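You operate a simulated robot arm through the tools that you are given. There is no shell and no other tool. Be economical: measure what you need, move in short steps, check, and stop when the job is done.

You run a simulated robot arm. Do the job below in one go: nothing can be reset, and whatever is moved stays where it is left.

JOB
Get the counter in front of the canisters ready for work. At the end: the blue scouring pad is on the counter in front of the canisters; the lever of the chapati press is set to up; the silver foil wrapped roll stands on top of the white curd cup; the silver juicer strainer is on the counter in front of the canisters; the brown china jug is on the counter in front of the canisters; whatever was shut is shut again. Leave all else as you found it, and nothing knocked over.

It is judged by the outcome, as a careful person would: the job done as asked, and still so three seconds after it is handed in. It fails if anything else is knocked over, pushed out of place, dropped, spilled or broken.

ROBOT AND FRAMES
A 7-joint arm with a two-finger parallel gripper, fixed in place. Base frame: the origin is at the foot of the arm, x ahead of it, y to its left, z up; the work surface is at about z = 860. Units: mm, degrees, N and s.
With the tool pointing down near the work surface it reaches from about 240 to 680 mm from the base axis. Its first joint turns from -66.0 to 66.0 degrees. Payload 2.4 kg.
Tool frame: the origin (TCP) lies between the finger pads and is the grasp point; the fingertips stand 30 mm ahead of it; z points along the fingers, y is the line along which they close. The gripper opens to 94 mm. The fingers are 28 mm wide and 10 mm thick; the gripper's body (50 by 96 mm) begins 55 mm behind the TCP.
Orientation is told as [roll, pitch, yaw] about the base's x, y, z axes, in that order, counted from this pose: with the fingers straight down and closing along the base's y, the tool's x points along the base's -x, its y along +y and its z along -z.

CONTROLS
- The arm moves only by the tool send_rows. Its arguments are lists of equal length, an entry for each row: "hand": the closure, from 0 (fully open) to 1 (shut); "travel": the shift along the tool's x, y, z in units of 30 mm (1.0 is 30 mm), a list of three; "turn": the turn, a rotation vector about the tool's x, y, z in units of 8 degrees (1.0 is 8 degrees), a list of three. In form: {"hand": [hand, ...], "travel": [[tx, ty, tz], ...], "turn": [[rx, ry, rz], ...]}. A call has 1 to 20 rows; each row shifts and turns the commanded pose from where the row before left it, along the tool's axes as they then stand. A call with a number of a shift or a turn outside -1 to 1 is refused whole. A row lasts 0.2 s, in which the tool goes at most 50 mm and 8.6 degrees; a call with a longer step from one row to the next is refused whole, and so is a gripper value outside its range. A pose out of reach is approached as far as the arm can. The call stops where the force on the tool passes 40 N (or 10 N more than at its start, if that is more) or the arm is blocked; 0.2 s more then pass. The fingers move at their own pace (about 153 mm/s each) and stop on an object; they squeeze with about 29 N. The grip force told is the motor's: it shows also when the fingers shut on nothing. Time passes only in rows, and 0.2 s behind the last, so rows that do not move let the fingers close. It gives the time, the measured TCP pose, the force on the tool (base axes), the opening and the grip force at its end, in the units of the frame above (readings bear some noise).
- Cameras (640 x 400 px; columns grow to the right, rows downward): "scene" is fixed at [49.1, 482.4, 1450.2]; the picture's right is [-0.64, -0.76, 0.00], its down [-0.39, 0.33, -0.86] and it looks along [0.66, -0.55, -0.51] (base axes); focal length 221 px, centre (320, 200). "wrist" rides on the gripper at [-37, 0, -58] in the tool frame; the picture's right is [0.00, -1.00, 0.00], its down [0.97, 0.00, -0.24] and it looks along [0.24, 0.00, 0.97] (tool axes); focal length 218 px, centre (320, 200).
- capture(camera): a new picture of that camera. The clock stands still meanwhile.
- probe_pixels(camera, pixels): for up to 12 pixels [column, row] of the newest picture of that camera ("zoom" is the newest enlarged one), the place [x, y, z] in the base frame of the surface seen there, good to about 3 mm. The clock stands still meanwhile.
- inspect(camera, box): a new picture of the part [left, top, right, bottom] of that camera's present view, enlarged. The clock stands still meanwhile.
- hand_in(): hands the job in; it is judged then, once.

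Work in short steps. Measure before you move; look again where a grasp or a placing could have gone wrong, and mend it. You have 80 turns and 34 pictures in all, those below and enlarged ones among them. Open the gripper and draw the arm clear of the work before you hand the job in, unless the task says otherwise; then end with one line.

The tools are called after ">>>" by a JSON object that holds its "api" and its "payload". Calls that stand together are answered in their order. send_rows: Moves the arm, as the interface text tells. Its arguments: {"type":"object","properties":{"hand":{"type":"array"},"travel":{"type":"array"},"turn":{"type":"array"}},"required":["hand","travel","turn"]} The other tools are called the same way: capture (camera) takes a picture; probe_pixels (camera, pixels) gives the place of the surface under pixels of a picture; inspect (camera, box) takes an enlarged picture of a part of a camera's view; hand_in () hands the job in.

At the start:

```text
t: 0.0
eef_pos: [409.4, -29.0, 1290.7]
orientation: [0.0, 0.0, 0.0]
wrist_force: [0.0, 0.3, -0.5]
grip_width: 94.0
finger_force: 0.2
```

scene: 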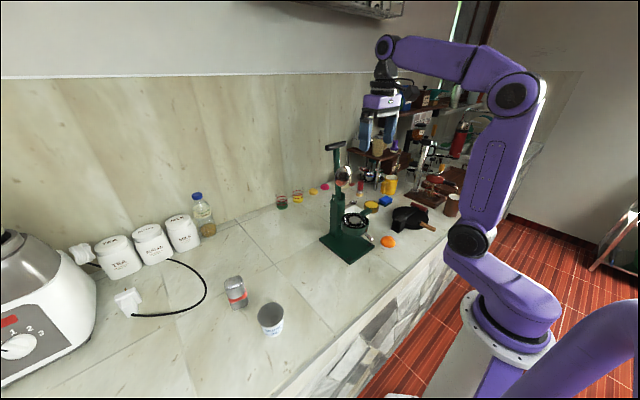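
wrist: 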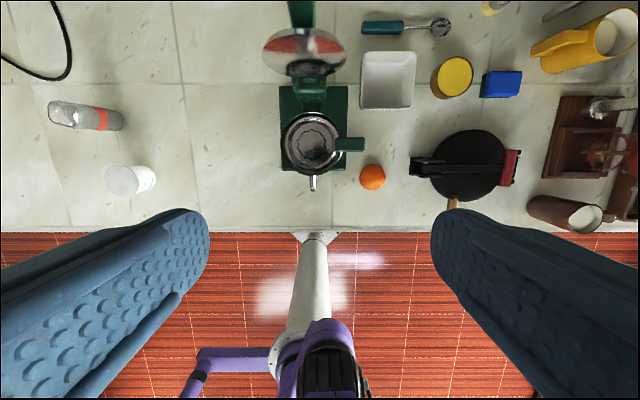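

The wrist view shows the foil roll at (85,116), cup (130,180), juicer (310,140), blue pad (500,84), press (465,165) and brown jug (570,213). I enlarge the views to identify details.

>>> {"api": "inspect", "payload": {"camera": "wrist", "box": [400, 0, 640, 240]}}

>>> {"api": "inspect", "payload": {"camera": "scene", "box": [260, 110, 500, 270]}}

>>> {"api": "inspect", "payload": {"camera": "wrist", "box": [230, 0, 430, 220]}}

>>> {"api": "probe_pixels", "payload": {"camera": "wrist", "pixels": [[50, 112], [118, 122], [85, 116], [130, 180], [118, 180], [500, 84], [482, 84], [521, 84], [585, 218], [540, 205], [515, 165], [310, 140]]}}

```text
1.67 times, centred on (520, 120) of wrist
```

zoom: 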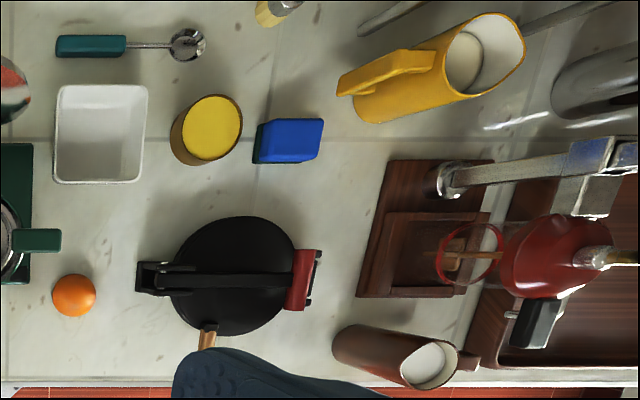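

```text
2.50 times, centred on (380, 190) of scene
```

zoom: 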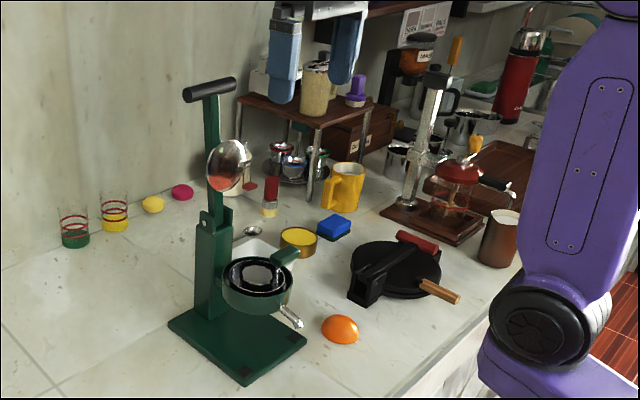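

```text
1.82 times, centred on (330, 110) of wrist
```

zoom: 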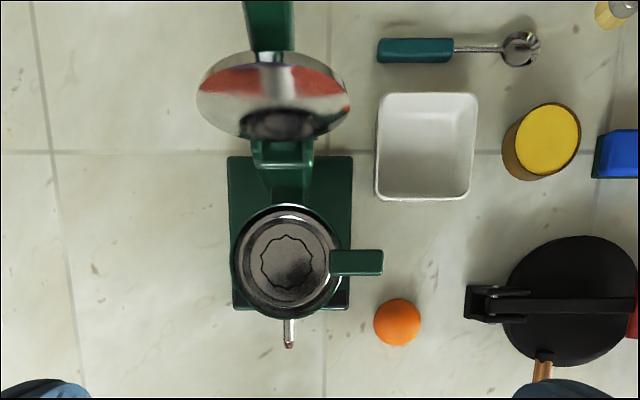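

```text
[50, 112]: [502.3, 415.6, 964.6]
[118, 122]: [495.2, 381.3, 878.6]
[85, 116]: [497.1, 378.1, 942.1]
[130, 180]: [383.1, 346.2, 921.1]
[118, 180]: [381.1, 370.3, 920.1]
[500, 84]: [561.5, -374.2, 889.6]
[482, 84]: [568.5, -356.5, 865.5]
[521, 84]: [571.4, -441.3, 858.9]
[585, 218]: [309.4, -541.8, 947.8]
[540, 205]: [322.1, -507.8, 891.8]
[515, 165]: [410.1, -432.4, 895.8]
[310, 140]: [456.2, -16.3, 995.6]
```

Now I probe canister and counter positions and the cable in the scene view to plan the placing area.

>>> {"api": "probe_pixels", "payload": {"camera": "scene", "pixels": [[120, 265], [155, 250], [187, 238], [207, 225], [130, 300], [180, 312], [205, 290], [180, 263], [85, 300], [235, 290], [270, 312], [250, 350]]}}

>>> {"api": "inspect", "payload": {"camera": "scene", "box": [0, 180, 320, 400]}}

```text
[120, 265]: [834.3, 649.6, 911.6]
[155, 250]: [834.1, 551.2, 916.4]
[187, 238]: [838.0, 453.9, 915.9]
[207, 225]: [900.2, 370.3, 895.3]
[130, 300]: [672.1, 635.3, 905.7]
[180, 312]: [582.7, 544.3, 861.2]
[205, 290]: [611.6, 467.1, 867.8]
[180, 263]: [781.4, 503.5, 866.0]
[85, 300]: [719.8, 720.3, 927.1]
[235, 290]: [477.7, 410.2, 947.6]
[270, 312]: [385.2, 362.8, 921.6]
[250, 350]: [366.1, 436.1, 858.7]
```

```text
1.82 times, centred on (160, 290) of scene
```

zoom: 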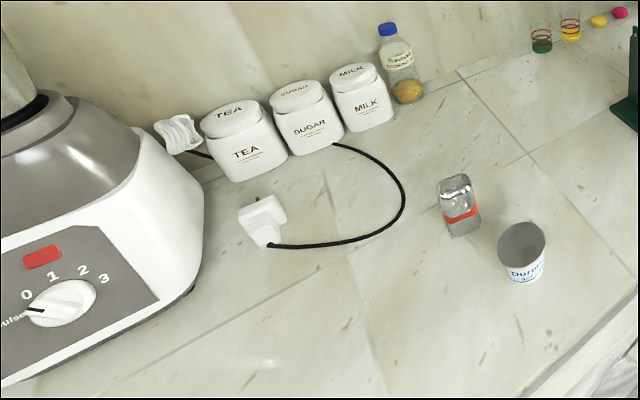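

The cup's lid is at z≈921 at (383,355) and the roll at about (495,385). I move over there for a close look.

>>> {"api": "send_rows", "payload": {"hand": [0, 0, 0, 0, 0, 0, 0, 0, 0, 0, 0, 0, 0, 0], "travel": [[-0.098, 0.95, 0.333], [-0.098, 0.95, 0.333], [-0.098, 0.95, 0.333], [-0.098, 0.95, 0.333], [-0.098, 0.95, 0.333], [-0.098, 0.95, 0.333], [-0.098, 0.95, 0.333], [-0.098, 0.95, 0.333], [-0.098, 0.95, 0.333], [-0.098, 0.95, 0.333], [-0.098, 0.95, 0.333], [-0.098, 0.95, 0.333], [-0.098, 0.95, 0.333], [-0.098, 0.95, 0.333]], "turn": [[0, 0, 0], [0, 0, 0], [0, 0, 0], [0, 0, 0], [0, 0, 0], [0, 0, 0], [0, 0, 0], [0, 0, 0], [0, 0, 0], [0, 0, 0], [0, 0, 0], [0, 0, 0], [0, 0, 0], [0, 0, 0]]}}

>>> {"api": "capture", "payload": {"camera": "wrist"}}

```text
t: 3.0
eef_pos: [453.1, 368.7, 1151.2]
orientation: [-0.1, 0.1, -0.1]
wrist_force: [0.6, -0.3, -0.2]
grip_width: 93.9
finger_force: 0.0
```

```text
27 pictures are left
```

wrist: 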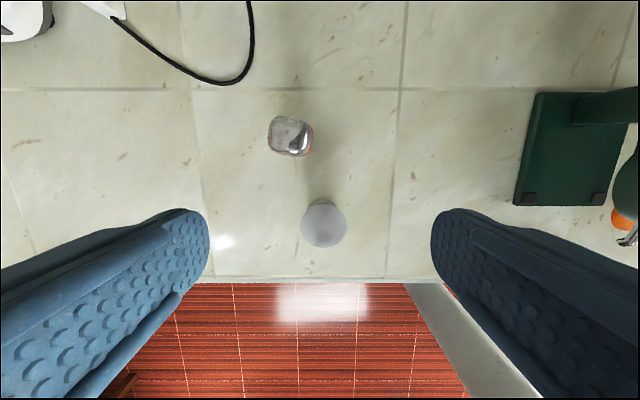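

The roll's top spans about columns 268–312 at row 135, the cup lid is round at (324,223). I probe their edges and the counter's front edge and cable.

>>> {"api": "probe_pixels", "payload": {"camera": "wrist", "pixels": [[272, 133], [305, 140], [290, 120], [288, 152], [289, 136], [304, 222], [343, 222], [324, 206], [324, 238], [300, 276], [120, 276], [200, 80]]}}

>>> {"api": "inspect", "payload": {"camera": "wrist", "box": [220, 80, 420, 280]}}

```text
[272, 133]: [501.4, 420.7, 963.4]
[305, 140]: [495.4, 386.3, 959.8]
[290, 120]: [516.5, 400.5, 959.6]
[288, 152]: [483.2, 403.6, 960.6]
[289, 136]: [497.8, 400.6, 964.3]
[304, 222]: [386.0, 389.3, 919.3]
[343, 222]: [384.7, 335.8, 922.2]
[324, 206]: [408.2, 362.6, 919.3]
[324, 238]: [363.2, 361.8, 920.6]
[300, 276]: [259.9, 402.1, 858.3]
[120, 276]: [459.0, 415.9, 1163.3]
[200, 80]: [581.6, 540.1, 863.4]
```

```text
2.00 times, centred on (320, 180) of wrist
```

zoom: 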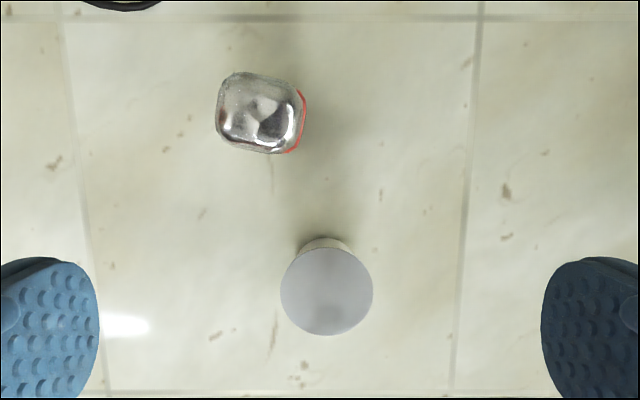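

Roll centre is about (499,402), top 962, ~46 mm square, turned about −13°. I move above it, turn, and descend to TCP z≈922.

>>> {"api": "send_rows", "payload": {"hand": [0, 0, 0, 0, 0, 0, 0, 0, 0, 0, 0, 0], "travel": [[-0.38, 0.28, 0.9], [-0.38, 0.28, 0.9], [-0.38, 0.28, 0.9], [-0.39, 0.28, 0.9], [0, 0, 0.9], [0, 0, 0], [0, 0, 0], [0, 0, 0.8], [0, 0, 0.8], [0, 0, 0.8], [0, 0, 0.7], [0, 0, 0]], "turn": [[0, 0, 0], [0, 0, 0], [0, 0, 0], [0, 0, 0], [0, 0, 0.8], [0, 0, 0.8], [0, 0, 0], [0, 0, 0], [0, 0, 0], [0, 0, 0], [0, 0, 0], [0, 0, 0]]}}

```text
t: 5.6
eef_pos: [498.6, 406.5, 922.9]
orientation: [0.0, 0.0, -12.8]
wrist_force: [0.1, 0.0, -0.3]
grip_width: 94.0
finger_force: 0.1
```

Pose is right at the roll; close the fingers and lift gently.

>>> {"api": "send_rows", "payload": {"hand": [0.4, 0.6, 1, 1, 1, 1, 1, 1, 1, 1], "travel": [[0, 0, 0], [0, 0, 0], [0, 0, 0], [0, 0, 0], [0, 0, -0.3], [0, 0, -0.7], [0, 0, -0.9], [0, 0, -0.9], [0, 0, -0.9], [0, 0, 0]], "turn": [[0, 0, 0], [0, 0, 0], [0, 0, 0], [0, 0, 0], [0, 0, 0], [0, 0, 0], [0, 0, 0], [0, 0, 0], [0, 0, 0], [0, 0, 0]]}}

>>> {"api": "capture", "payload": {"camera": "wrist"}}

```text
t: 7.8
eef_pos: [498.3, 405.6, 1036.0]
orientation: [0.0, 0.0, -12.8]
wrist_force: [-0.3, 0.2, -0.4]
grip_width: 52.1
finger_force: 29.3
```

```text
25 pictures are left
```

wrist: 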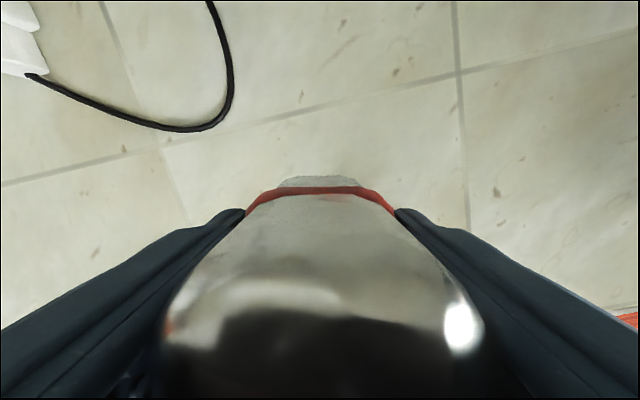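

The roll is held straight. I undo the turn, carry it over the cup at (385,362) and stop before lowering.

>>> {"api": "send_rows", "payload": {"hand": [1, 1, 1, 1, 1, 1, 1, 1, 1, 1, 1], "travel": [[0, 0, 0], [0, 0, 0], [0.63, -0.238, 0], [0.63, -0.238, 0], [0.63, -0.238, 0], [0.63, -0.238, 0], [0.63, -0.238, 0], [0.63, -0.238, 0], [0, 0, 0.6], [0, 0, 0.6], [0, 0, 0]], "turn": [[0, 0, -0.8], [0, 0, -0.8], [0, 0, 0], [0, 0, 0], [0, 0, 0], [0, 0, 0], [0, 0, 0], [0, 0, 0], [0, 0, 0], [0, 0, 0], [0, 0, 0]]}}

>>> {"api": "inspect", "payload": {"camera": "scene", "box": [190, 220, 350, 350]}}

```text
t: 10.2
eef_pos: [382.4, 360.1, 997.9]
orientation: [0.1, 0.0, 0.0]
wrist_force: [0.8, 0.6, -1.1]
grip_width: 51.8
finger_force: 28.9
```

```text
3.08 times, centred on (270, 285) of scene
```

zoom: 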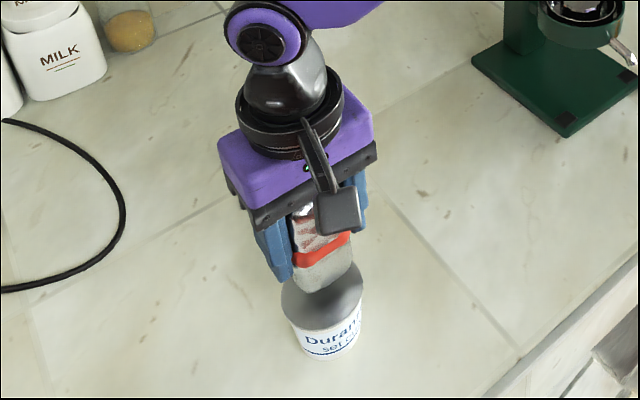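

Roll hangs centred over the cup about 13 mm above. I lower it in small steps.

>>> {"api": "send_rows", "payload": {"hand": [1, 1, 1, 1, 1, 1], "travel": [[-0.08, 0.07, 0.12], [0, 0, 0.12], [0, 0, 0.1], [0, 0, 0.08], [0, 0, 0.05], [0, 0, 0]], "turn": [[0, 0, 0], [0, 0, 0], [0, 0, 0], [0, 0, 0], [0, 0, 0], [0, 0, 0]]}}

```text
t: 11.6
eef_pos: [386.1, 363.4, 982.6]
orientation: [0.0, 0.1, 0.0]
wrist_force: [0.2, -0.2, -0.5]
grip_width: 51.9
finger_force: 29.2
```

No contact force yet; lower a little further in 1.5 mm steps.

>>> {"api": "send_rows", "payload": {"hand": [1, 1, 1], "travel": [[0, 0, 0.05], [0, 0, 0.05], [0, 0, 0]], "turn": [[0, 0, 0], [0, 0, 0], [0, 0, 0]]}}

>>> {"api": "inspect", "payload": {"camera": "scene", "box": [230, 260, 320, 350]}}

```text
t: 12.4
eef_pos: [387.3, 364.4, 982.7]
orientation: [0.1, -0.1, 0.0]
wrist_force: [-2.3, -2.9, 19.0]
grip_width: 51.9
finger_force: 28.5
```

```text
4.44 times, centred on (275, 305) of scene
```

zoom: 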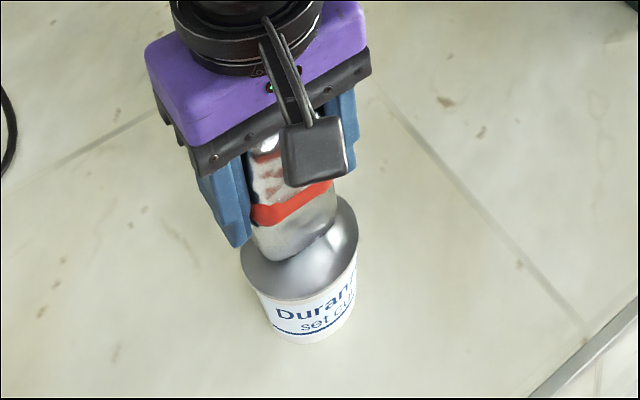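

Contact (19 N), roll is seated on the lid. I relieve the pressure, open, and rise straight.

>>> {"api": "send_rows", "payload": {"hand": [1, 0.5, 0.3, 0.2, 0, 0, 0, 0, 0, 0, 0], "travel": [[0, 0, -0.07], [0, 0, 0], [0, 0, 0], [0, 0, 0], [0, 0, -0.3], [0, 0, -0.6], [0, 0, -0.9], [0, 0, -1], [0, 0, -1], [0, 0, -1], [0, 0, -1]], "turn": [[0, 0, 0], [0, 0, 0], [0, 0, 0], [0, 0, 0], [0, 0, 0], [0, 0, 0], [0, 0, 0], [0, 0, 0], [0, 0, 0], [0, 0, 0], [0, 0, 0]]}}

>>> {"api": "inspect", "payload": {"camera": "scene", "box": [190, 220, 350, 350]}}

```text
t: 14.8
eef_pos: [384.6, 363.9, 1155.8]
orientation: [-0.1, 0.0, 0.0]
wrist_force: [0.0, -0.7, -0.3]
grip_width: 94.3
finger_force: 0.1
```

```text
3.08 times, centred on (270, 285) of scene
```

zoom: 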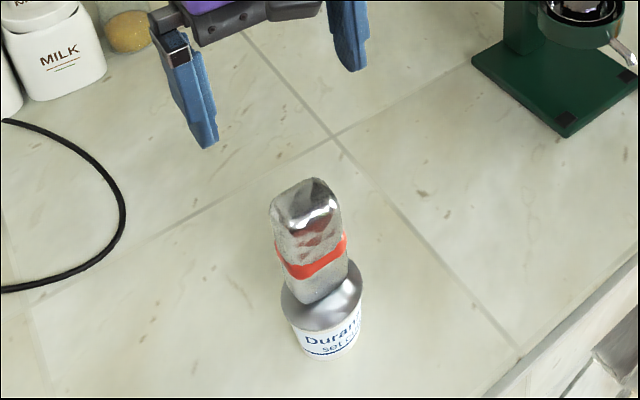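

The roll stands on the cup. Now I fly back along the known-clear high path toward the pad/press area.

>>> {"api": "send_rows", "payload": {"hand": [0, 0, 0, 0, 0, 0, 0, 0, 0, 0, 0, 0, 0, 0], "travel": [[-0.06, -0.8, -0.9], [-0.06, -0.9, -0.7], [-0.06, -0.95, -0.7], [-0.06, -0.95, -0.7], [-0.06, -0.95, -0.7], [-0.06, -0.95, -0.7], [-0.06, -0.95, -0.1], [-0.06, -0.95, 0], [-0.06, -0.95, 0], [-0.06, -0.95, 0], [-0.06, -0.95, 0], [-0.06, -0.95, 0], [-0.06, -0.95, 0], [-0.06, -0.95, 0]], "turn": [[0, 0, 0], [0, 0, 0], [0, 0, 0], [0, 0, 0], [0, 0, 0], [0, 0, 0], [0, 0, 0], [0, 0, 0], [0, 0, 0], [0, 0, 0], [0, 0, 0], [0, 0, 0], [0, 0, 0], [0, 0, 0]]}}

>>> {"api": "send_rows", "payload": {"hand": [0, 0, 0, 0, 0, 0, 0, 0, 0, 0], "travel": [[-0.1, -1, 0], [-0.1, -1, 0], [-0.1, -1, 0], [-0.1, -1, 0], [-0.1, -1, 0.3], [-0.1, -1, 0.3], [-0.1, -1, 0.5], [-0.1, -1, 0.6], [-0.1, -1, 0.6], [-0.1, -1, 0.6]], "turn": [[0, 0, 0], [0, 0, 0], [0, 0, 0], [0, 0, 0], [0, 0, 0], [0, 0, 0], [0, 0, 0], [0, 0, 0], [0, 0, 0], [0, 0, 0]]}}

>>> {"api": "capture", "payload": {"camera": "wrist"}}

>>> {"api": "capture", "payload": {"camera": "scene"}}

```text
t: 17.8
eef_pos: [411.4, -30.4, 1292.2]
orientation: [-0.1, 0.0, 0.0]
wrist_force: [-0.2, -0.8, 0.1]
grip_width: 94.0
finger_force: 0.0
```

```text
t: 20.0
eef_pos: [440.8, -328.7, 1204.3]
orientation: [0.0, -0.1, 0.0]
wrist_force: [-0.1, -0.4, -0.1]
grip_width: 94.0
finger_force: 0.0
```

```text
21 pictures are left
```

wrist: 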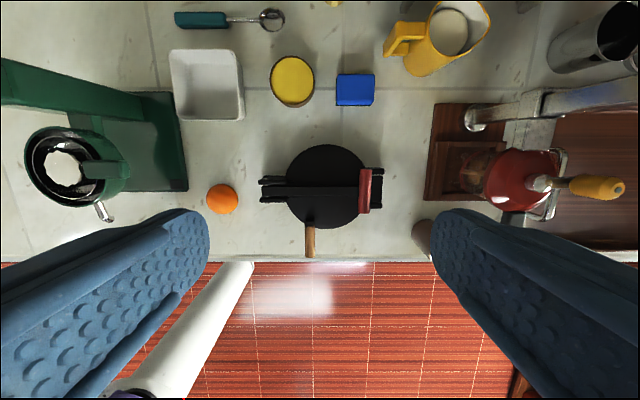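

```text
20 pictures are left
```

scene: 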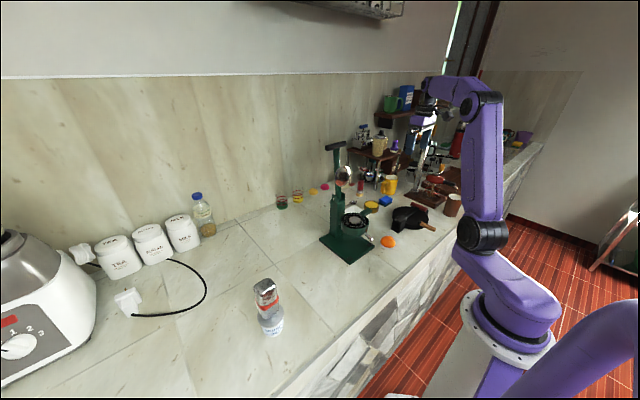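

The pad is at (355,89), the press lever runs from hinge (265,188) to red handle (364,190). I probe these.

>>> {"api": "probe_pixels", "payload": {"camera": "wrist", "pixels": [[338, 88], [373, 88], [355, 76], [355, 102], [292, 80], [364, 172], [364, 190], [364, 208], [330, 187], [270, 187], [310, 240], [330, 160]]}}

>>> {"api": "inspect", "payload": {"camera": "wrist", "box": [240, 60, 420, 260]}}

>>> {"api": "inspect", "payload": {"camera": "scene", "box": [370, 170, 470, 260]}}

```text
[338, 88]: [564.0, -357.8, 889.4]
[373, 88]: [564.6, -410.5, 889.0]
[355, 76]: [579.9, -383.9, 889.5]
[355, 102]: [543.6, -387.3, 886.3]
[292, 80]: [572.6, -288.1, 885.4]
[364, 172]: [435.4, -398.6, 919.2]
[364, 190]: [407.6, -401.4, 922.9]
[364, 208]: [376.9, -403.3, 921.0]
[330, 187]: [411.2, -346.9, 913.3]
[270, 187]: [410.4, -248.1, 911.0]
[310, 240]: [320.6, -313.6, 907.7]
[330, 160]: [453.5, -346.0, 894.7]
```

```text
2.00 times, centred on (330, 160) of wrist
```

zoom: 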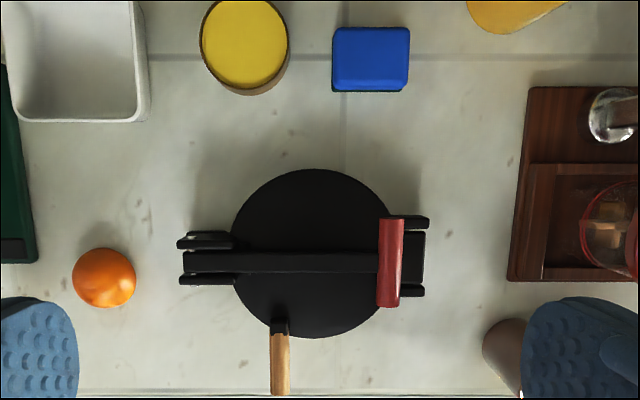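

```text
4.44 times, centred on (420, 215) of scene
```

zoom: 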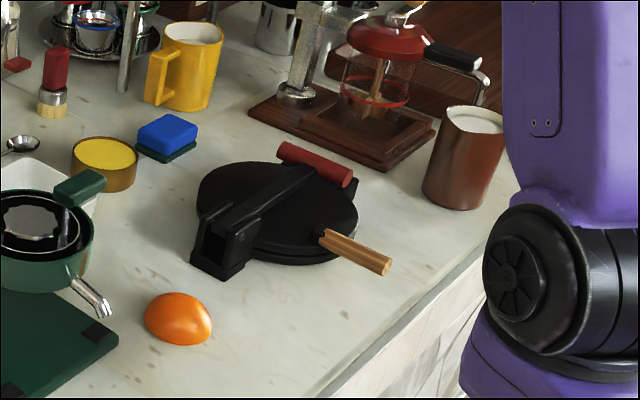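

The pad centre is about (563,-384), 55×38 mm, top 889; yellow bowl is near on the +y side so I'll use a partial opening. First I check the rack's clearance.

>>> {"api": "probe_pixels", "payload": {"camera": "scene", "pixels": [[355, 146], [378, 154], [398, 150], [380, 183], [390, 185], [335, 146], [344, 175], [383, 201], [405, 90], [400, 114], [371, 205], [432, 180]]}}

```text
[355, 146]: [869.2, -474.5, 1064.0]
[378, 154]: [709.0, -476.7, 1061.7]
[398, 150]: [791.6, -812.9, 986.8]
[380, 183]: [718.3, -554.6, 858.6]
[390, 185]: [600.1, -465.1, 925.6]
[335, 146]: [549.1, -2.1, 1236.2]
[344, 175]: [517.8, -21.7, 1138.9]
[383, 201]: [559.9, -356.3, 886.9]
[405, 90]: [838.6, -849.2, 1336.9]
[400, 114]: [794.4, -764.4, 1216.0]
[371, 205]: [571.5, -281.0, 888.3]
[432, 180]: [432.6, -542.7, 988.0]
```

The rack begins at x≈709, clear of the pad. I go above the pad and descend to TCP z≈960.

>>> {"api": "send_rows", "payload": {"hand": [0.2, 0.2, 0.2, 0.2, 0.2, 0.2, 0.2, 0.2, 0.2, 0.2], "travel": [[-0.45, -0.205, 0.8], [-0.45, -0.205, 0.8], [-0.45, -0.205, 0.8], [-0.45, -0.205, 0.8], [-0.45, -0.205, 0.8], [-0.45, -0.205, 0.8], [-0.45, -0.205, 0.8], [-0.45, -0.205, 0.8], [-0.45, -0.205, 0.8], [0, 0, 0]], "turn": [[0, 0, 0], [0, 0, 0], [0, 0, 0], [0, 0, 0], [0, 0, 0], [0, 0, 0], [0, 0, 0], [0, 0, 0], [0, 0, 0], [0, 0, 0]]}}

>>> {"api": "capture", "payload": {"camera": "wrist"}}

```text
t: 22.2
eef_pos: [563.1, -385.0, 987.6]
orientation: [0.0, 0.0, 0.0]
wrist_force: [0.2, -0.3, 0.0]
grip_width: 75.0
finger_force: 0.1
```

```text
17 pictures are left
```

wrist: 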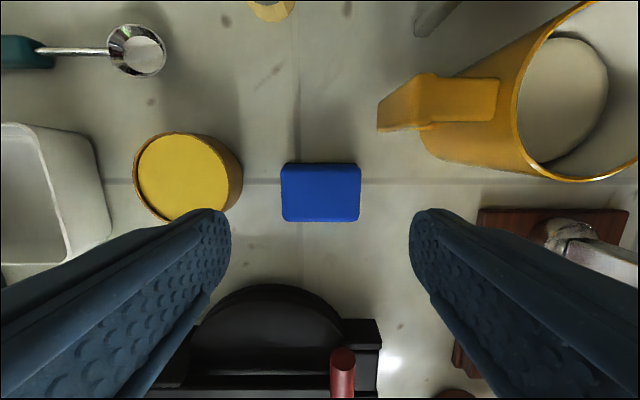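

The pad is centred between the fingers with clearance to bowl and mug. Descend to TCP ≈894.

>>> {"api": "send_rows", "payload": {"hand": [0.2, 0.2, 0.2, 0.2, 0.2, 0.2], "travel": [[0, 0, 0.8], [0, 0, 0.8], [0, 0, 0.8], [0, 0, 0.5], [0, 0, 0.2], [0, 0, 0]], "turn": [[0, 0, 0], [0, 0, 0], [0, 0, 0], [0, 0, 0], [0, 0, 0], [0, 0, 0]]}}

```text
t: 23.6
eef_pos: [562.3, -385.2, 895.6]
orientation: [0.0, -0.1, 0.0]
wrist_force: [-0.6, 0.6, 1.2]
grip_width: 75.3
finger_force: 0.0
```

Reached. Close and lift.

>>> {"api": "send_rows", "payload": {"hand": [0.4, 0.7, 1, 1, 1, 1, 1, 1, 1], "travel": [[0, 0, 0], [0, 0, 0], [0, 0, 0], [0, 0, 0], [0, 0, -0.4], [0, 0, -0.8], [0, 0, -1], [0, 0, -1], [0, 0, 0]], "turn": [[0, 0, 0], [0, 0, 0], [0, 0, 0], [0, 0, 0], [0, 0, 0], [0, 0, 0], [0, 0, 0], [0, 0, 0], [0, 0, 0]]}}

```text
t: 25.6
eef_pos: [562.3, -384.6, 990.7]
orientation: [-0.1, 0.0, 0.1]
wrist_force: [-0.5, -1.0, 0.2]
grip_width: 58.9
finger_force: 29.2
```

Held (58.9 mm). I retreat up and back, then cross at z≈1290.

>>> {"api": "send_rows", "payload": {"hand": [1, 1, 1, 1, 1, 1, 1, 1, 1, 1, 1, 1, 1, 1, 1, 1, 1, 1, 1, 1], "travel": [[0.5, 0.1, -1], [0.5, 0.1, -1], [0.5, 0.1, -1], [0.5, 0.1, -1], [0.5, 0.1, -1], [0.5, 0.1, -1], [0.5, 0.3, -1], [0.5, 0.5, -1], [0.5, 0.5, -1], [0.2, 1, -1], [0, 1, 0], [0, 1, 0], [0, 1, 0], [0, 1, 0], [0, 1, 0], [0, 1, 0], [0, 1, 0], [0, 1, 0], [0, 1, 0], [0, 1, 0]], "turn": [[0, 0, 0], [0, 0, 0], [0, 0, 0], [0, 0, 0], [0, 0, 0], [0, 0, 0], [0, 0, 0], [0, 0, 0], [0, 0, 0], [0, 0, 0], [0, 0, 0], [0, 0, 0], [0, 0, 0], [0, 0, 0], [0, 0, 0], [0, 0, 0], [0, 0, 0], [0, 0, 0], [0, 0, 0], [0, 0, 0]]}}

```text
t: 29.8
eef_pos: [421.2, 0.3, 1291.3]
orientation: [0.1, 0.0, -0.1]
wrist_force: [-0.1, 0.7, -0.3]
grip_width: 59.0
finger_force: 29.0
```

Continue to above the placing spot (480,465), which is in front of the canisters and clear of the cable.

>>> {"api": "send_rows", "payload": {"hand": [1, 1, 1, 1, 1, 1, 1, 1, 1, 1, 1, 1, 1, 1, 1, 1, 1], "travel": [[-0.123, 0.969, 0], [-0.123, 0.969, 0], [-0.123, 0.969, 0], [-0.123, 0.969, 0], [-0.123, 0.969, 0], [-0.123, 0.969, 0], [-0.123, 0.969, 0], [-0.123, 0.969, 0], [-0.123, 0.969, 0.7], [-0.123, 0.969, 0.7], [-0.123, 0.969, 0.7], [-0.123, 0.969, 0.7], [-0.123, 0.969, 0.7], [-0.123, 0.969, 0.7], [-0.123, 0.969, 0.7], [-0.123, 0.969, 0.7], [0, 0, 0]], "turn": [[0, 0, 0], [0, 0, 0], [0, 0, 0], [0, 0, 0], [0, 0, 0], [0, 0, 0], [0, 0, 0], [0, 0, 0], [0, 0, 0], [0, 0, 0], [0, 0, 0], [0, 0, 0], [0, 0, 0], [0, 0, 0], [0, 0, 0], [0, 0, 0], [0, 0, 0]]}}

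>>> {"api": "capture", "payload": {"camera": "wrist"}}

```text
t: 33.4
eef_pos: [477.2, 446.1, 1136.8]
orientation: [0.1, 0.0, 0.0]
wrist_force: [-0.2, 0.4, 0.1]
grip_width: 58.9
finger_force: 28.9
out of reach, approached as far as the arm can: row 16
```

```text
16 pictures are left
```

wrist: 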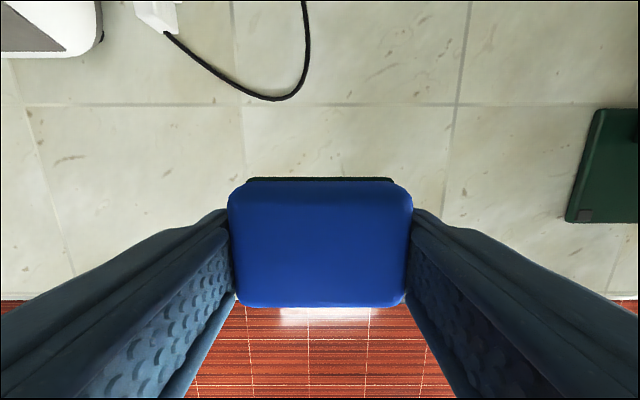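

At this height it's just out of reach; lower down reach grows. I descend straight.

>>> {"api": "send_rows", "payload": {"hand": [1, 1, 1, 1, 1, 1], "travel": [[0, 0, 1], [0, 0, 1], [0, 0, 1], [0, 0, 1], [0, 0, 1], [0, 0, 0.5]], "turn": [[0, 0, 0], [0, 0, 0], [0, 0, 0], [0, 0, 0], [0, 0, 0], [0, 0, 0]]}}

```text
t: 34.8
eef_pos: [476.8, 446.6, 970.7]
orientation: [0.0, 0.0, 0.0]
wrist_force: [0.3, -0.1, -0.7]
grip_width: 58.5
finger_force: 28.8
```

Shift to y≈465 and lower to just above the table.

>>> {"api": "send_rows", "payload": {"hand": [1, 1, 1, 1, 1, 1], "travel": [[0, 0.3, 0.6], [0, 0.3, 0.6], [0, 0, 0.6], [0, 0, 0.4], [0, 0, 0.2], [0, 0, 0.1]], "turn": [[0, 0, 0], [0, 0, 0], [0, 0, 0], [0, 0, 0], [0, 0, 0], [0, 0, 0]]}}

```text
t: 36.2
eef_pos: [477.2, 465.2, 896.2]
orientation: [0.0, 0.0, 0.0]
wrist_force: [0.0, 0.2, -1.0]
grip_width: 58.8
finger_force: 29.0
```

Pad is at its pick height; one more small step down, then release and rise.

>>> {"api": "send_rows", "payload": {"hand": [1, 1, 0.5, 0.2, 0.2, 0.2, 0.2, 0.2, 0.2, 0.2, 0.2], "travel": [[0, 0, 0.03], [0, 0, 0], [0, 0, 0], [0, 0, 0], [0, 0, -0.5], [0, 0, -1], [0, -0.3, -1], [0, -0.3, -1], [0, -0.5, -1], [0, -0.5, -1], [0, -0.5, -1]], "turn": [[0, 0, 0], [0, 0, 0], [0, 0, 0], [0, 0, 0], [0, 0, 0], [0, 0, 0], [0, 0, 0], [0, 0, 0], [0, 0, 0], [0, 0, 0], [0, 0, 0]]}}

>>> {"api": "inspect", "payload": {"camera": "scene", "box": [90, 200, 330, 380]}}

```text
t: 38.6
eef_pos: [476.8, 401.9, 1092.6]
orientation: [0.0, -0.1, 0.0]
wrist_force: [-0.8, 0.8, 0.1]
grip_width: 75.2
finger_force: 0.0
```

```text
2.22 times, centred on (210, 290) of scene
```

zoom: 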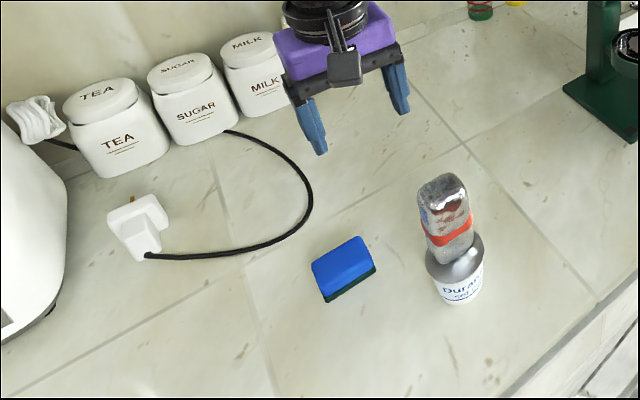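

Pad placed well. Now I go to look at the juicer's strainer from the front side, above.

>>> {"api": "send_rows", "payload": {"hand": [0, 0, 0, 0, 0, 0, 0, 0, 0, 0, 0, 0, 0, 0, 0], "travel": [[0, -0.5, -1], [0.326, -0.98, -0.5], [0.326, -0.98, -0.5], [0.326, -0.98, 0], [0.326, -0.98, 0], [0.326, -0.98, 0], [0.326, -0.98, 0], [0.326, -0.98, 0], [0.326, -0.98, 0], [0.326, -0.98, 0], [0.326, -0.98, 0], [0.326, -0.98, 0], [0.326, -0.98, 0], [0.326, -0.98, 0], [0.15, -0.7, 0]], "turn": [[0, 0, 0], [0, 0, 0], [0, 0, 0], [0, 0, 0], [0, 0, 0], [0, 0, 0], [0, 0, 0], [0, 0, 0], [0, 0, 0], [0, 0, 0], [0, 0, 0], [0, 0, 0], [0, 0, 0], [0, 0, 0], [0, 0, 0]]}}

>>> {"api": "inspect", "payload": {"camera": "wrist", "box": [200, 0, 440, 220]}}

>>> {"api": "inspect", "payload": {"camera": "scene", "box": [300, 130, 420, 270]}}

```text
t: 41.8
eef_pos: [344.4, -14.1, 1151.7]
orientation: [0.1, 0.0, 0.0]
wrist_force: [0.4, 0.0, 0.3]
grip_width: 94.1
finger_force: 0.0
```

```text
1.82 times, centred on (320, 110) of wrist
```

zoom: 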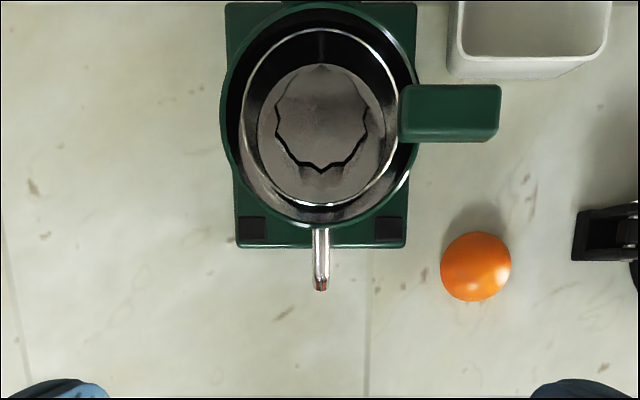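

```text
2.86 times, centred on (360, 200) of scene
```

zoom: 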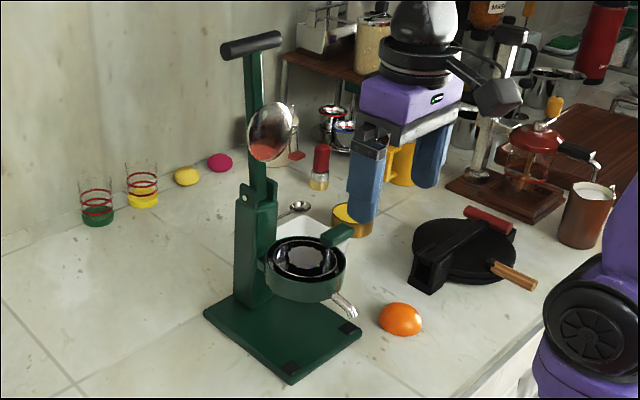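

I take a tighter enlarged view of the strainer so I can probe its rim.

>>> {"api": "inspect", "payload": {"camera": "wrist", "box": [250, 0, 430, 130]}}

```text
3.08 times, centred on (340, 65) of wrist
```

zoom: 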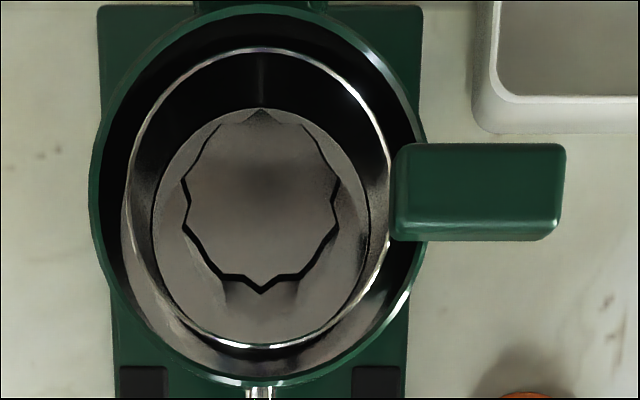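

>>> {"api": "probe_pixels", "payload": {"camera": "zoom", "pixels": [[128, 200], [389, 195], [258, 50], [258, 346], [260, 200], [160, 160], [112, 230], [258, 382], [95, 200], [422, 150], [480, 190], [258, 365]]}}

```text
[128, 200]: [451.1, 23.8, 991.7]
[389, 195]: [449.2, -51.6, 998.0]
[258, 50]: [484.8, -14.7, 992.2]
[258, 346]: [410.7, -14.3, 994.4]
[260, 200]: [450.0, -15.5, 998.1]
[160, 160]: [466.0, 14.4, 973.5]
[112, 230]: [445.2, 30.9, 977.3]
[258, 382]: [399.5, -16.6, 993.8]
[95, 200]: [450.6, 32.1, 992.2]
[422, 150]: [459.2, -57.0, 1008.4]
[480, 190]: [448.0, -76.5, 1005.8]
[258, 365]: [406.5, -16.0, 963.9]
```

I probe along two lines across the strainer to get its cross-section.

>>> {"api": "probe_pixels", "payload": {"camera": "zoom", "pixels": [[140, 210], [152, 210], [165, 210], [180, 210], [195, 210], [215, 210], [235, 210], [260, 230], [260, 260], [260, 285], [260, 310], [260, 335]]}}

>>> {"api": "probe_pixels", "payload": {"camera": "zoom", "pixels": [[260, 150], [260, 125], [260, 112], [260, 100], [260, 80], [260, 60], [320, 210], [340, 210], [360, 210], [375, 210], [395, 250], [118, 260]]}}

```text
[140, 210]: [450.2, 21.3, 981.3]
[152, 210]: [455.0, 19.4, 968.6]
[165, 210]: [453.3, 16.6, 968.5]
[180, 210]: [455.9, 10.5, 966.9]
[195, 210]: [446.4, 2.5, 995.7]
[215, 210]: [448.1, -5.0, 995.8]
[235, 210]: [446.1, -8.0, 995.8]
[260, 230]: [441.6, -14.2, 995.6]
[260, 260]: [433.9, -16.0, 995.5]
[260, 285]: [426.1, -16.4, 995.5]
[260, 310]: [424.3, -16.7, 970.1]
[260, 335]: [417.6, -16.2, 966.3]
```

```text
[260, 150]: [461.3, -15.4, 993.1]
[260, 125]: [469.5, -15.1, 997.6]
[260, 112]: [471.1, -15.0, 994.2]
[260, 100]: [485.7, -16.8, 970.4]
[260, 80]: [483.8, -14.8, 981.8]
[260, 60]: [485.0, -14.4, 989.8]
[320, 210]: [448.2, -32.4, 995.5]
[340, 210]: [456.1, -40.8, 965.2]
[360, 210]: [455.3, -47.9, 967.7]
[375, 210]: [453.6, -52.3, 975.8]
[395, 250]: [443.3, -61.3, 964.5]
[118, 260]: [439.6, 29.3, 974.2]
```

The strainer has a central star boss (top 995.5, ~±21 mm) with a ~15 mm trough to its wall — a boss grasp is feasible. I check the dome's location for gripper-body clearance.

>>> {"api": "probe_pixels", "payload": {"camera": "scene", "pixels": [[336, 175], [342, 170], [343, 182], [341, 185], [349, 178], [350, 170], [345, 168], [340, 178], [346, 184], [341, 200], [338, 165], [352, 175]]}}

```text
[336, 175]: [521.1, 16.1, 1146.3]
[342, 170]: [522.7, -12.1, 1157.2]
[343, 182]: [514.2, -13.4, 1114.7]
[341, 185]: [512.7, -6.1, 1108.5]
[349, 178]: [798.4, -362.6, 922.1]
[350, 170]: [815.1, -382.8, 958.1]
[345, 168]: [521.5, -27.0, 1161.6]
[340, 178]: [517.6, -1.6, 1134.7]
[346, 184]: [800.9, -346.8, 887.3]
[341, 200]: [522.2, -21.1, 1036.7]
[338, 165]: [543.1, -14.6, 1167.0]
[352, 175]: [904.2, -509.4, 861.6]
```

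Dome front is x≥512, fine. I move over the boss (448,-15) with a 46 mm opening, tips 15 mm above it, and look.

>>> {"api": "send_rows", "payload": {"hand": [0.51, 0.51, 0.51, 0.51, 0.51, 0.51, 0.51, 0.51, 0.51, 0.51], "travel": [[-0.69, 0, 0], [-0.69, 0, 0], [-0.69, 0, 0], [-0.69, 0, 0], [-0.69, -0.03, 0], [0, 0, 0.9], [0, 0, 0.9], [0, 0, 0.9], [0, 0, 0.9], [0, 0, 0]], "turn": [[0, 0, 0], [0, 0, 0], [0, 0, 0], [0, 0, 0], [0, 0, 0], [0, 0, 0], [0, 0, 0], [0, 0, 0], [0, 0, 0], [0, 0, 0]]}}

>>> {"api": "inspect", "payload": {"camera": "wrist", "box": [200, 130, 440, 320]}}

```text
t: 44.0
eef_pos: [446.6, -15.3, 1044.3]
orientation: [0.0, 0.0, 0.1]
wrist_force: [-0.8, 0.2, 0.1]
grip_width: 46.0
finger_force: 0.0
```

```text
2.11 times, centred on (320, 225) of wrist
```

zoom: 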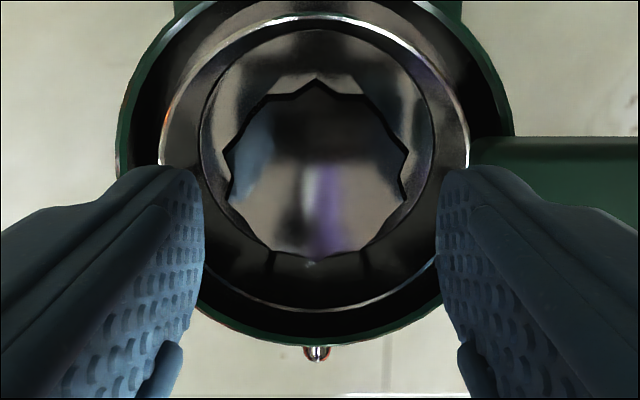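

Fingers are symmetric around the boss. I descend slowly, 10 mm below the boss top.

>>> {"api": "send_rows", "payload": {"hand": [0.518, 0.518, 0.518, 0.518, 0.518, 0.518, 0.518, 0.518], "travel": [[-0.045, 0.01, 0.4], [0, 0, 0.15], [0, 0, 0.1], [0, 0, 0.07], [0, 0, 0.07], [0, 0, 0.07], [0, 0, 0.07], [0, 0, 0]], "turn": [[0, 0, 0], [0, 0, 0], [0, 0, 0], [0, 0, 0], [0, 0, 0], [0, 0, 0], [0, 0, 0], [0, 0, 0]]}}

```text
t: 44.9
eef_pos: [448.3, -14.8, 1024.9]
orientation: [-0.1, -0.3, 0.1]
wrist_force: [-4.3, 0.0, 12.1]
grip_width: 45.1
finger_force: 0.1
stopped in row 4: the force on the tool passed its limit (the readings are from after the stop); the commanded pose is now the measured one
```

Contact at tip z≈995, so a fingertip hits either the boss top or the rim. I look closely.

>>> {"api": "inspect", "payload": {"camera": "wrist", "box": [210, 120, 430, 260]}}

```text
2.86 times, centred on (320, 190) of wrist
```

zoom: 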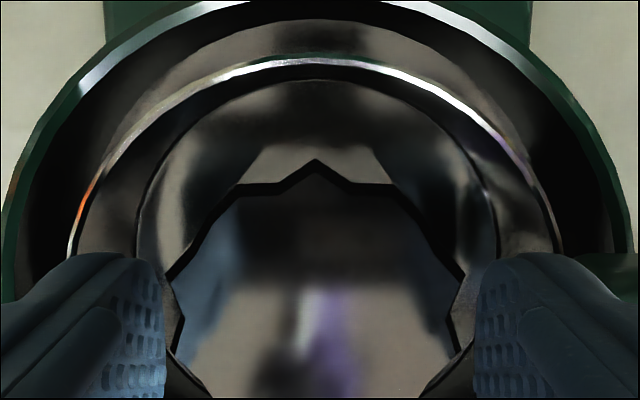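

At 45 mm opening the inner faces just overlap the boss points (±22.2). I back up, open to 47.5 mm, and try again.

>>> {"api": "send_rows", "payload": {"hand": [0.495, 0.495, 0.495, 0.495, 0.495, 0.495, 0.495, 0.495, 0.495, 0.495], "travel": [[0, 0, -0.2], [0, 0.01, 0], [0, 0, 0], [0, 0, 0.1], [0, 0, 0.07], [0, 0, 0.07], [0, 0, 0.07], [0, 0, 0.07], [0, 0, 0.07], [0, 0, 0]], "turn": [[0, 0, 0.0], [0, 0, 0], [0, 0, 0], [0, 0, 0], [0, 0, 0], [0, 0, 0], [0, 0, 0], [0, 0, 0], [0, 0, 0], [0, 0, 0]]}}

```text
t: 46.8
eef_pos: [451.7, -14.8, 1022.4]
orientation: [0.1, -0.5, -0.1]
wrist_force: [-2.8, 0.5, 12.1]
grip_width: 48.1
finger_force: 0.7
stopped in row 9: the force on the tool passed its limit (the readings are from after the stop); the commanded pose is now the measured one
```

Contact again at tip z≈992 with reaction toward −x, and x reads 451.7. I back up, recentre and read the pose.

>>> {"api": "send_rows", "payload": {"hand": [0.495, 0.495, 0.495], "travel": [[0, 0, -0.3], [0.13, 0, 0], [0, 0, 0]], "turn": [[0, 0, 0], [0, -0.05, 0], [0, 0, 0]]}}

>>> {"api": "inspect", "payload": {"camera": "wrist", "box": [210, 120, 430, 260]}}

```text
t: 47.5
eef_pos: [445.9, -15.7, 1032.4]
orientation: [0.0, -0.8, 0.0]
wrist_force: [-0.3, -0.6, 0.2]
grip_width: 47.3
finger_force: 0.0
```

```text
2.86 times, centred on (320, 190) of wrist
```

zoom: 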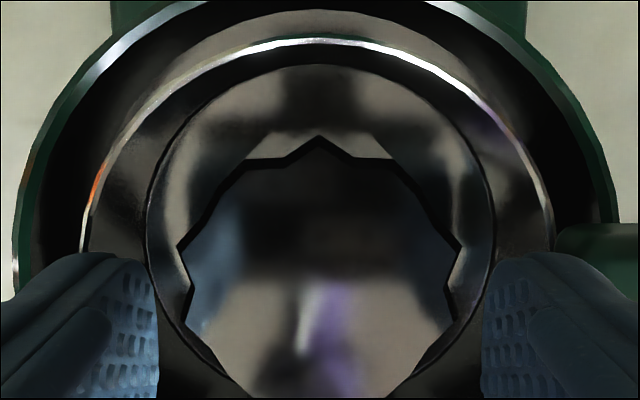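

>>> {"api": "probe_pixels", "payload": {"camera": "zoom", "pixels": [[182, 248], [457, 248], [319, 142], [319, 41], [84, 235], [549, 235], [250, 160], [390, 160], [200, 320], [440, 320], [320, 300], [319, 70]]}}

```text
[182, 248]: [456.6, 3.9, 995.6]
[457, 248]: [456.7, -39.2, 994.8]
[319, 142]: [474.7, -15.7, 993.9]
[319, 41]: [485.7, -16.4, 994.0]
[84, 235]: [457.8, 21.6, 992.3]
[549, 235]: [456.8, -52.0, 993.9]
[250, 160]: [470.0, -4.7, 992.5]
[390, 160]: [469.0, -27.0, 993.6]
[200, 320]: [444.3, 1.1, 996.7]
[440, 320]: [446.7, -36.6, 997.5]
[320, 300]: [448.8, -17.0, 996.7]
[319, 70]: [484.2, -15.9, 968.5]
```

Rim centre is about (447.8,-15.3), boss about (449,-16). I fix the pitch, set 46 mm and descend at x≈447.5,y≈-15.7.

>>> {"api": "send_rows", "payload": {"hand": [0.508, 0.508, 0.508, 0.508, 0.508, 0.508, 0.508, 0.508, 0.508, 0.508], "travel": [[-0.05, 0, 0], [0, 0, 0], [0, 0, 0.15], [0, 0, 0.05], [0, 0, 0.05], [0, 0, 0.05], [0, 0, 0.05], [0, 0, 0.05], [0, 0, 0.05], [0, 0, 0.05]], "turn": [[0, 0.09, 0], [0, 0, 0], [0, 0, 0], [0, 0, 0], [0, 0, 0], [0, 0, 0], [0, 0, 0], [0, 0, 0], [0, 0, 0], [0, 0, 0]]}}

```text
t: 48.9
eef_pos: [447.8, -15.7, 1026.3]
orientation: [0.1, -0.5, 0.0]
wrist_force: [-2.6, 0.3, 11.1]
grip_width: 46.3
finger_force: 0.1
stopped in row 6: the force on the tool passed its limit (the readings are from after the stop); the commanded pose is now the measured one
```

Looking again, the green handle block (zoom 390–565, z≈1007) starts at the strainer's rim and passes over the ring: it is the strainer's own handle. I'll back off and grasp that handle with the fingers closing along x (yaw +90).

>>> {"api": "send_rows", "payload": {"hand": [0.508, 0.508, 0.4, 0.3, 0.3, 0.3, 0.3, 0.3, 0.3, 0.3, 0.3, 0.3, 0.3, 0.3, 0.3, 0.3, 0.3, 0.3], "travel": [[0, 0, -0.5], [0, 0, -0.9], [0, 0, -0.9], [0, -0.75, 0], [0, -0.75, 0], [0, -0.75, 0], [0, 0, 0], [0, 0, 0], [0, 0, 0], [0, 0, 0], [0, 0, 0], [0, 0, 0], [0, 0, 0], [0, 0, 0], [0, 0, 0], [0, 0, 0], [0, 0, 0], [0, 0, 0]], "turn": [[0, 0.06, 0], [0, 0, 0], [0, 0, 0], [0, 0, 0], [0, 0, 0], [0, 0, 0], [0, 0, -1], [0, 0, -1], [0, 0, -1], [0, 0, -1], [0, 0, -1], [0, 0, -1], [0, 0, -1], [0, 0, -1], [0, 0, -1], [0, 0, -1], [0, 0, -1], [0, 0, -0.25]]}}

>>> {"api": "capture", "payload": {"camera": "wrist"}}

```text
t: 52.7
eef_pos: [448.3, -83.1, 1095.0]
orientation: [0.1, -0.1, 90.3]
wrist_force: [0.2, -0.4, -0.1]
grip_width: 65.8
finger_force: 0.1
```

```text
8 pictures are left
```

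wrist: 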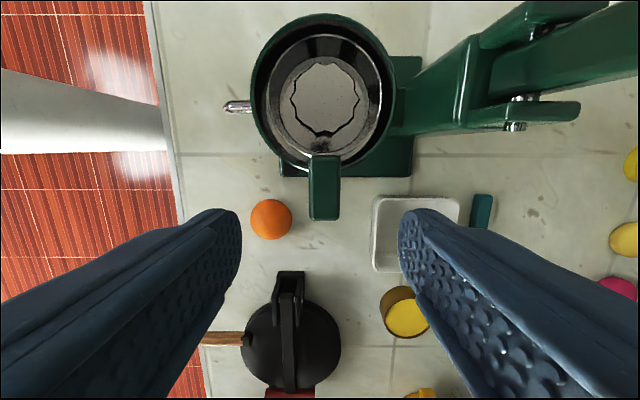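

The handle spans columns 309–341, rows 155–220. I probe it.

>>> {"api": "probe_pixels", "payload": {"camera": "wrist", "pixels": [[312, 190], [325, 190], [338, 190], [325, 160], [325, 175], [325, 205], [325, 214], [325, 218], [270, 218], [400, 230], [325, 168], [335, 214]]}}

```text
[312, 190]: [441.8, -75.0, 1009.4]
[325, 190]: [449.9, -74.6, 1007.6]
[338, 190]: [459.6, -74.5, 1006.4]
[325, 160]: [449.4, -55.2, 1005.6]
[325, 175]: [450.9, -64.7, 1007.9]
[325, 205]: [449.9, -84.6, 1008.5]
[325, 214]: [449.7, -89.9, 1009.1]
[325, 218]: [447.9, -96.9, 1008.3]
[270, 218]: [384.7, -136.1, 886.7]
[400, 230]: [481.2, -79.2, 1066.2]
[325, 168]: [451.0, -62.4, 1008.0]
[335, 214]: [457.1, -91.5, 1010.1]
```

Handle centre x≈450.5, top 1008. Descend to TCP z≈1001, then close.

>>> {"api": "send_rows", "payload": {"hand": [0.3, 0.3, 0.3, 0.3, 0.3, 0.5, 0.7, 1, 1, 1], "travel": [[-0.04, -0.07, 0.8], [0, 0, 0.8], [0, 0, 0.8], [0, 0, 0.5], [0, 0, 0.23], [0, 0, 0], [0, 0, 0], [0, 0, 0], [0, 0, 0], [0, 0, 0]], "turn": [[0, 0, 0], [0, 0, 0], [0, 0, 0], [0, 0, 0], [0, 0, 0], [0, 0, 0], [0, 0, 0], [0, 0, 0], [0, 0, 0], [0, 0, 0]]}}

```text
t: 54.9
eef_pos: [451.4, -81.2, 1001.2]
orientation: [0.1, 0.0, 90.0]
wrist_force: [-0.4, -0.1, 0.5]
grip_width: 25.6
finger_force: 29.0
```

Gripped (25.6 mm). I lift gently 50 mm and check.

>>> {"api": "send_rows", "payload": {"hand": [1, 1, 1, 1, 1, 1], "travel": [[0, 0, -0.15], [0, 0, -0.25], [0, 0, -0.4], [0, 0, -0.5], [0, 0, -0.5], [0, 0, 0]], "turn": [[0, 0, 0], [0, 0, 0], [0, 0, 0], [0, 0, 0], [0, 0, 0], [0, 0, 0]]}}

>>> {"api": "capture", "payload": {"camera": "scene"}}

```text
t: 56.3
eef_pos: [448.9, -81.0, 1054.9]
orientation: [0.1, 0.0, 90.0]
wrist_force: [-0.8, 1.0, 0.0]
grip_width: 25.9
finger_force: 29.0
```

```text
7 pictures are left
```

scene: 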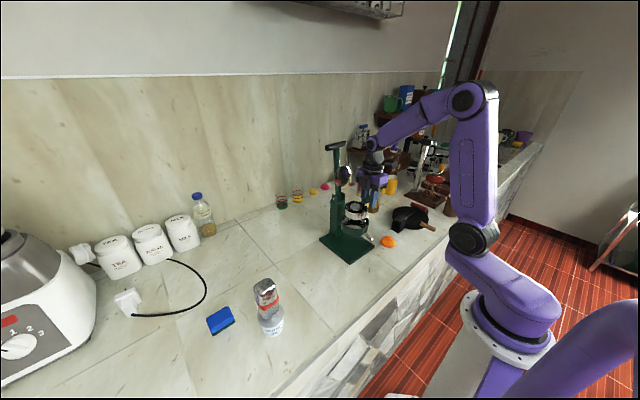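

The strainer is free of the ring, held by its handle. I raise, back off from the juicer and carry toward +y.

>>> {"api": "send_rows", "payload": {"hand": [1, 1, 1, 1, 1, 1, 1, 1, 1, 1, 1, 1, 1, 1, 1, 1, 1, 1], "travel": [[0, 0.2, -0.8], [0, 0.5, -0.8], [0, 0.8, -0.8], [0, 0.8, -0.2], [0, 0.8, 0], [-0.5, 0.2, 0], [-0.9, 0, 0], [-0.9, 0, 0], [-0.9, 0, 0], [-0.9, 0, 0], [-0.9, 0, 0], [-0.9, 0, 0], [-0.9, 0, 0], [-0.9, 0, 0], [-0.9, 0, 0], [-0.9, 0, 0], [-0.9, 0, 0], [-0.9, 0, 0]], "turn": [[0, 0, 0], [0, 0, 0], [0, 0, 0], [0, 0, 0], [0, 0, 0], [0, 0, 0], [0, 0, 0], [0, 0, 0], [0, 0, 0], [0, 0, 0], [0, 0, 0], [0, 0, 0], [0, 0, 0], [0, 0, 0], [0, 0, 0], [0, 0, 0], [0, 0, 0], [0, 0, 0]]}}

```text
t: 60.1
eef_pos: [348.6, 258.0, 1133.1]
orientation: [0.1, 0.1, 90.0]
wrist_force: [-0.2, -0.4, -1.1]
grip_width: 25.8
finger_force: 28.8
```

Continue to above (405,505), then lower partway.

>>> {"api": "send_rows", "payload": {"hand": [1, 1, 1, 1, 1, 1, 1, 1, 1, 1, 1, 1, 1, 1, 1, 1], "travel": [[-0.823, 0, 0], [-0.823, 0, 0], [-0.823, 0, 0], [-0.823, 0, 0], [-0.823, 0, 0], [-0.823, -0.376, 0], [-0.823, -0.376, 0.2], [-0.823, -0.376, 0.4], [-0.823, -0.376, 0.6], [-0.823, -0.376, 0.6], [0, 0, 0.9], [0, 0, 0.9], [0, 0, 0.9], [0, 0, 0.9], [0, 0, 0.6], [0, 0, 0]], "turn": [[0, 0, 0], [0, 0, 0], [0, 0, 0], [0, 0, 0], [0, 0, 0], [0, 0, 0], [0, 0, 0], [0, 0, 0], [0, 0, 0], [0, 0, 0], [0, 0, 0], [0, 0, 0], [0, 0, 0], [0, 0, 0], [0, 0, 0], [0, 0, 0]]}}

>>> {"api": "inspect", "payload": {"camera": "scene", "box": [90, 220, 310, 400]}}

```text
t: 63.5
eef_pos: [406.9, 504.8, 952.2]
orientation: [0.1, -0.1, 90.0]
wrist_force: [0.4, 0.6, -0.7]
grip_width: 25.6
finger_force: 28.7
```

```text
2.22 times, centred on (200, 310) of scene
```

zoom: 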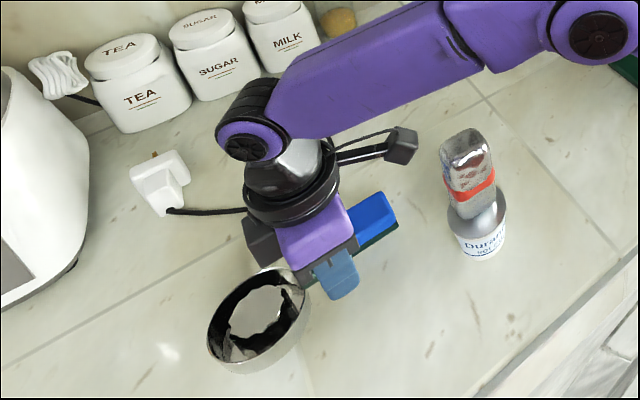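

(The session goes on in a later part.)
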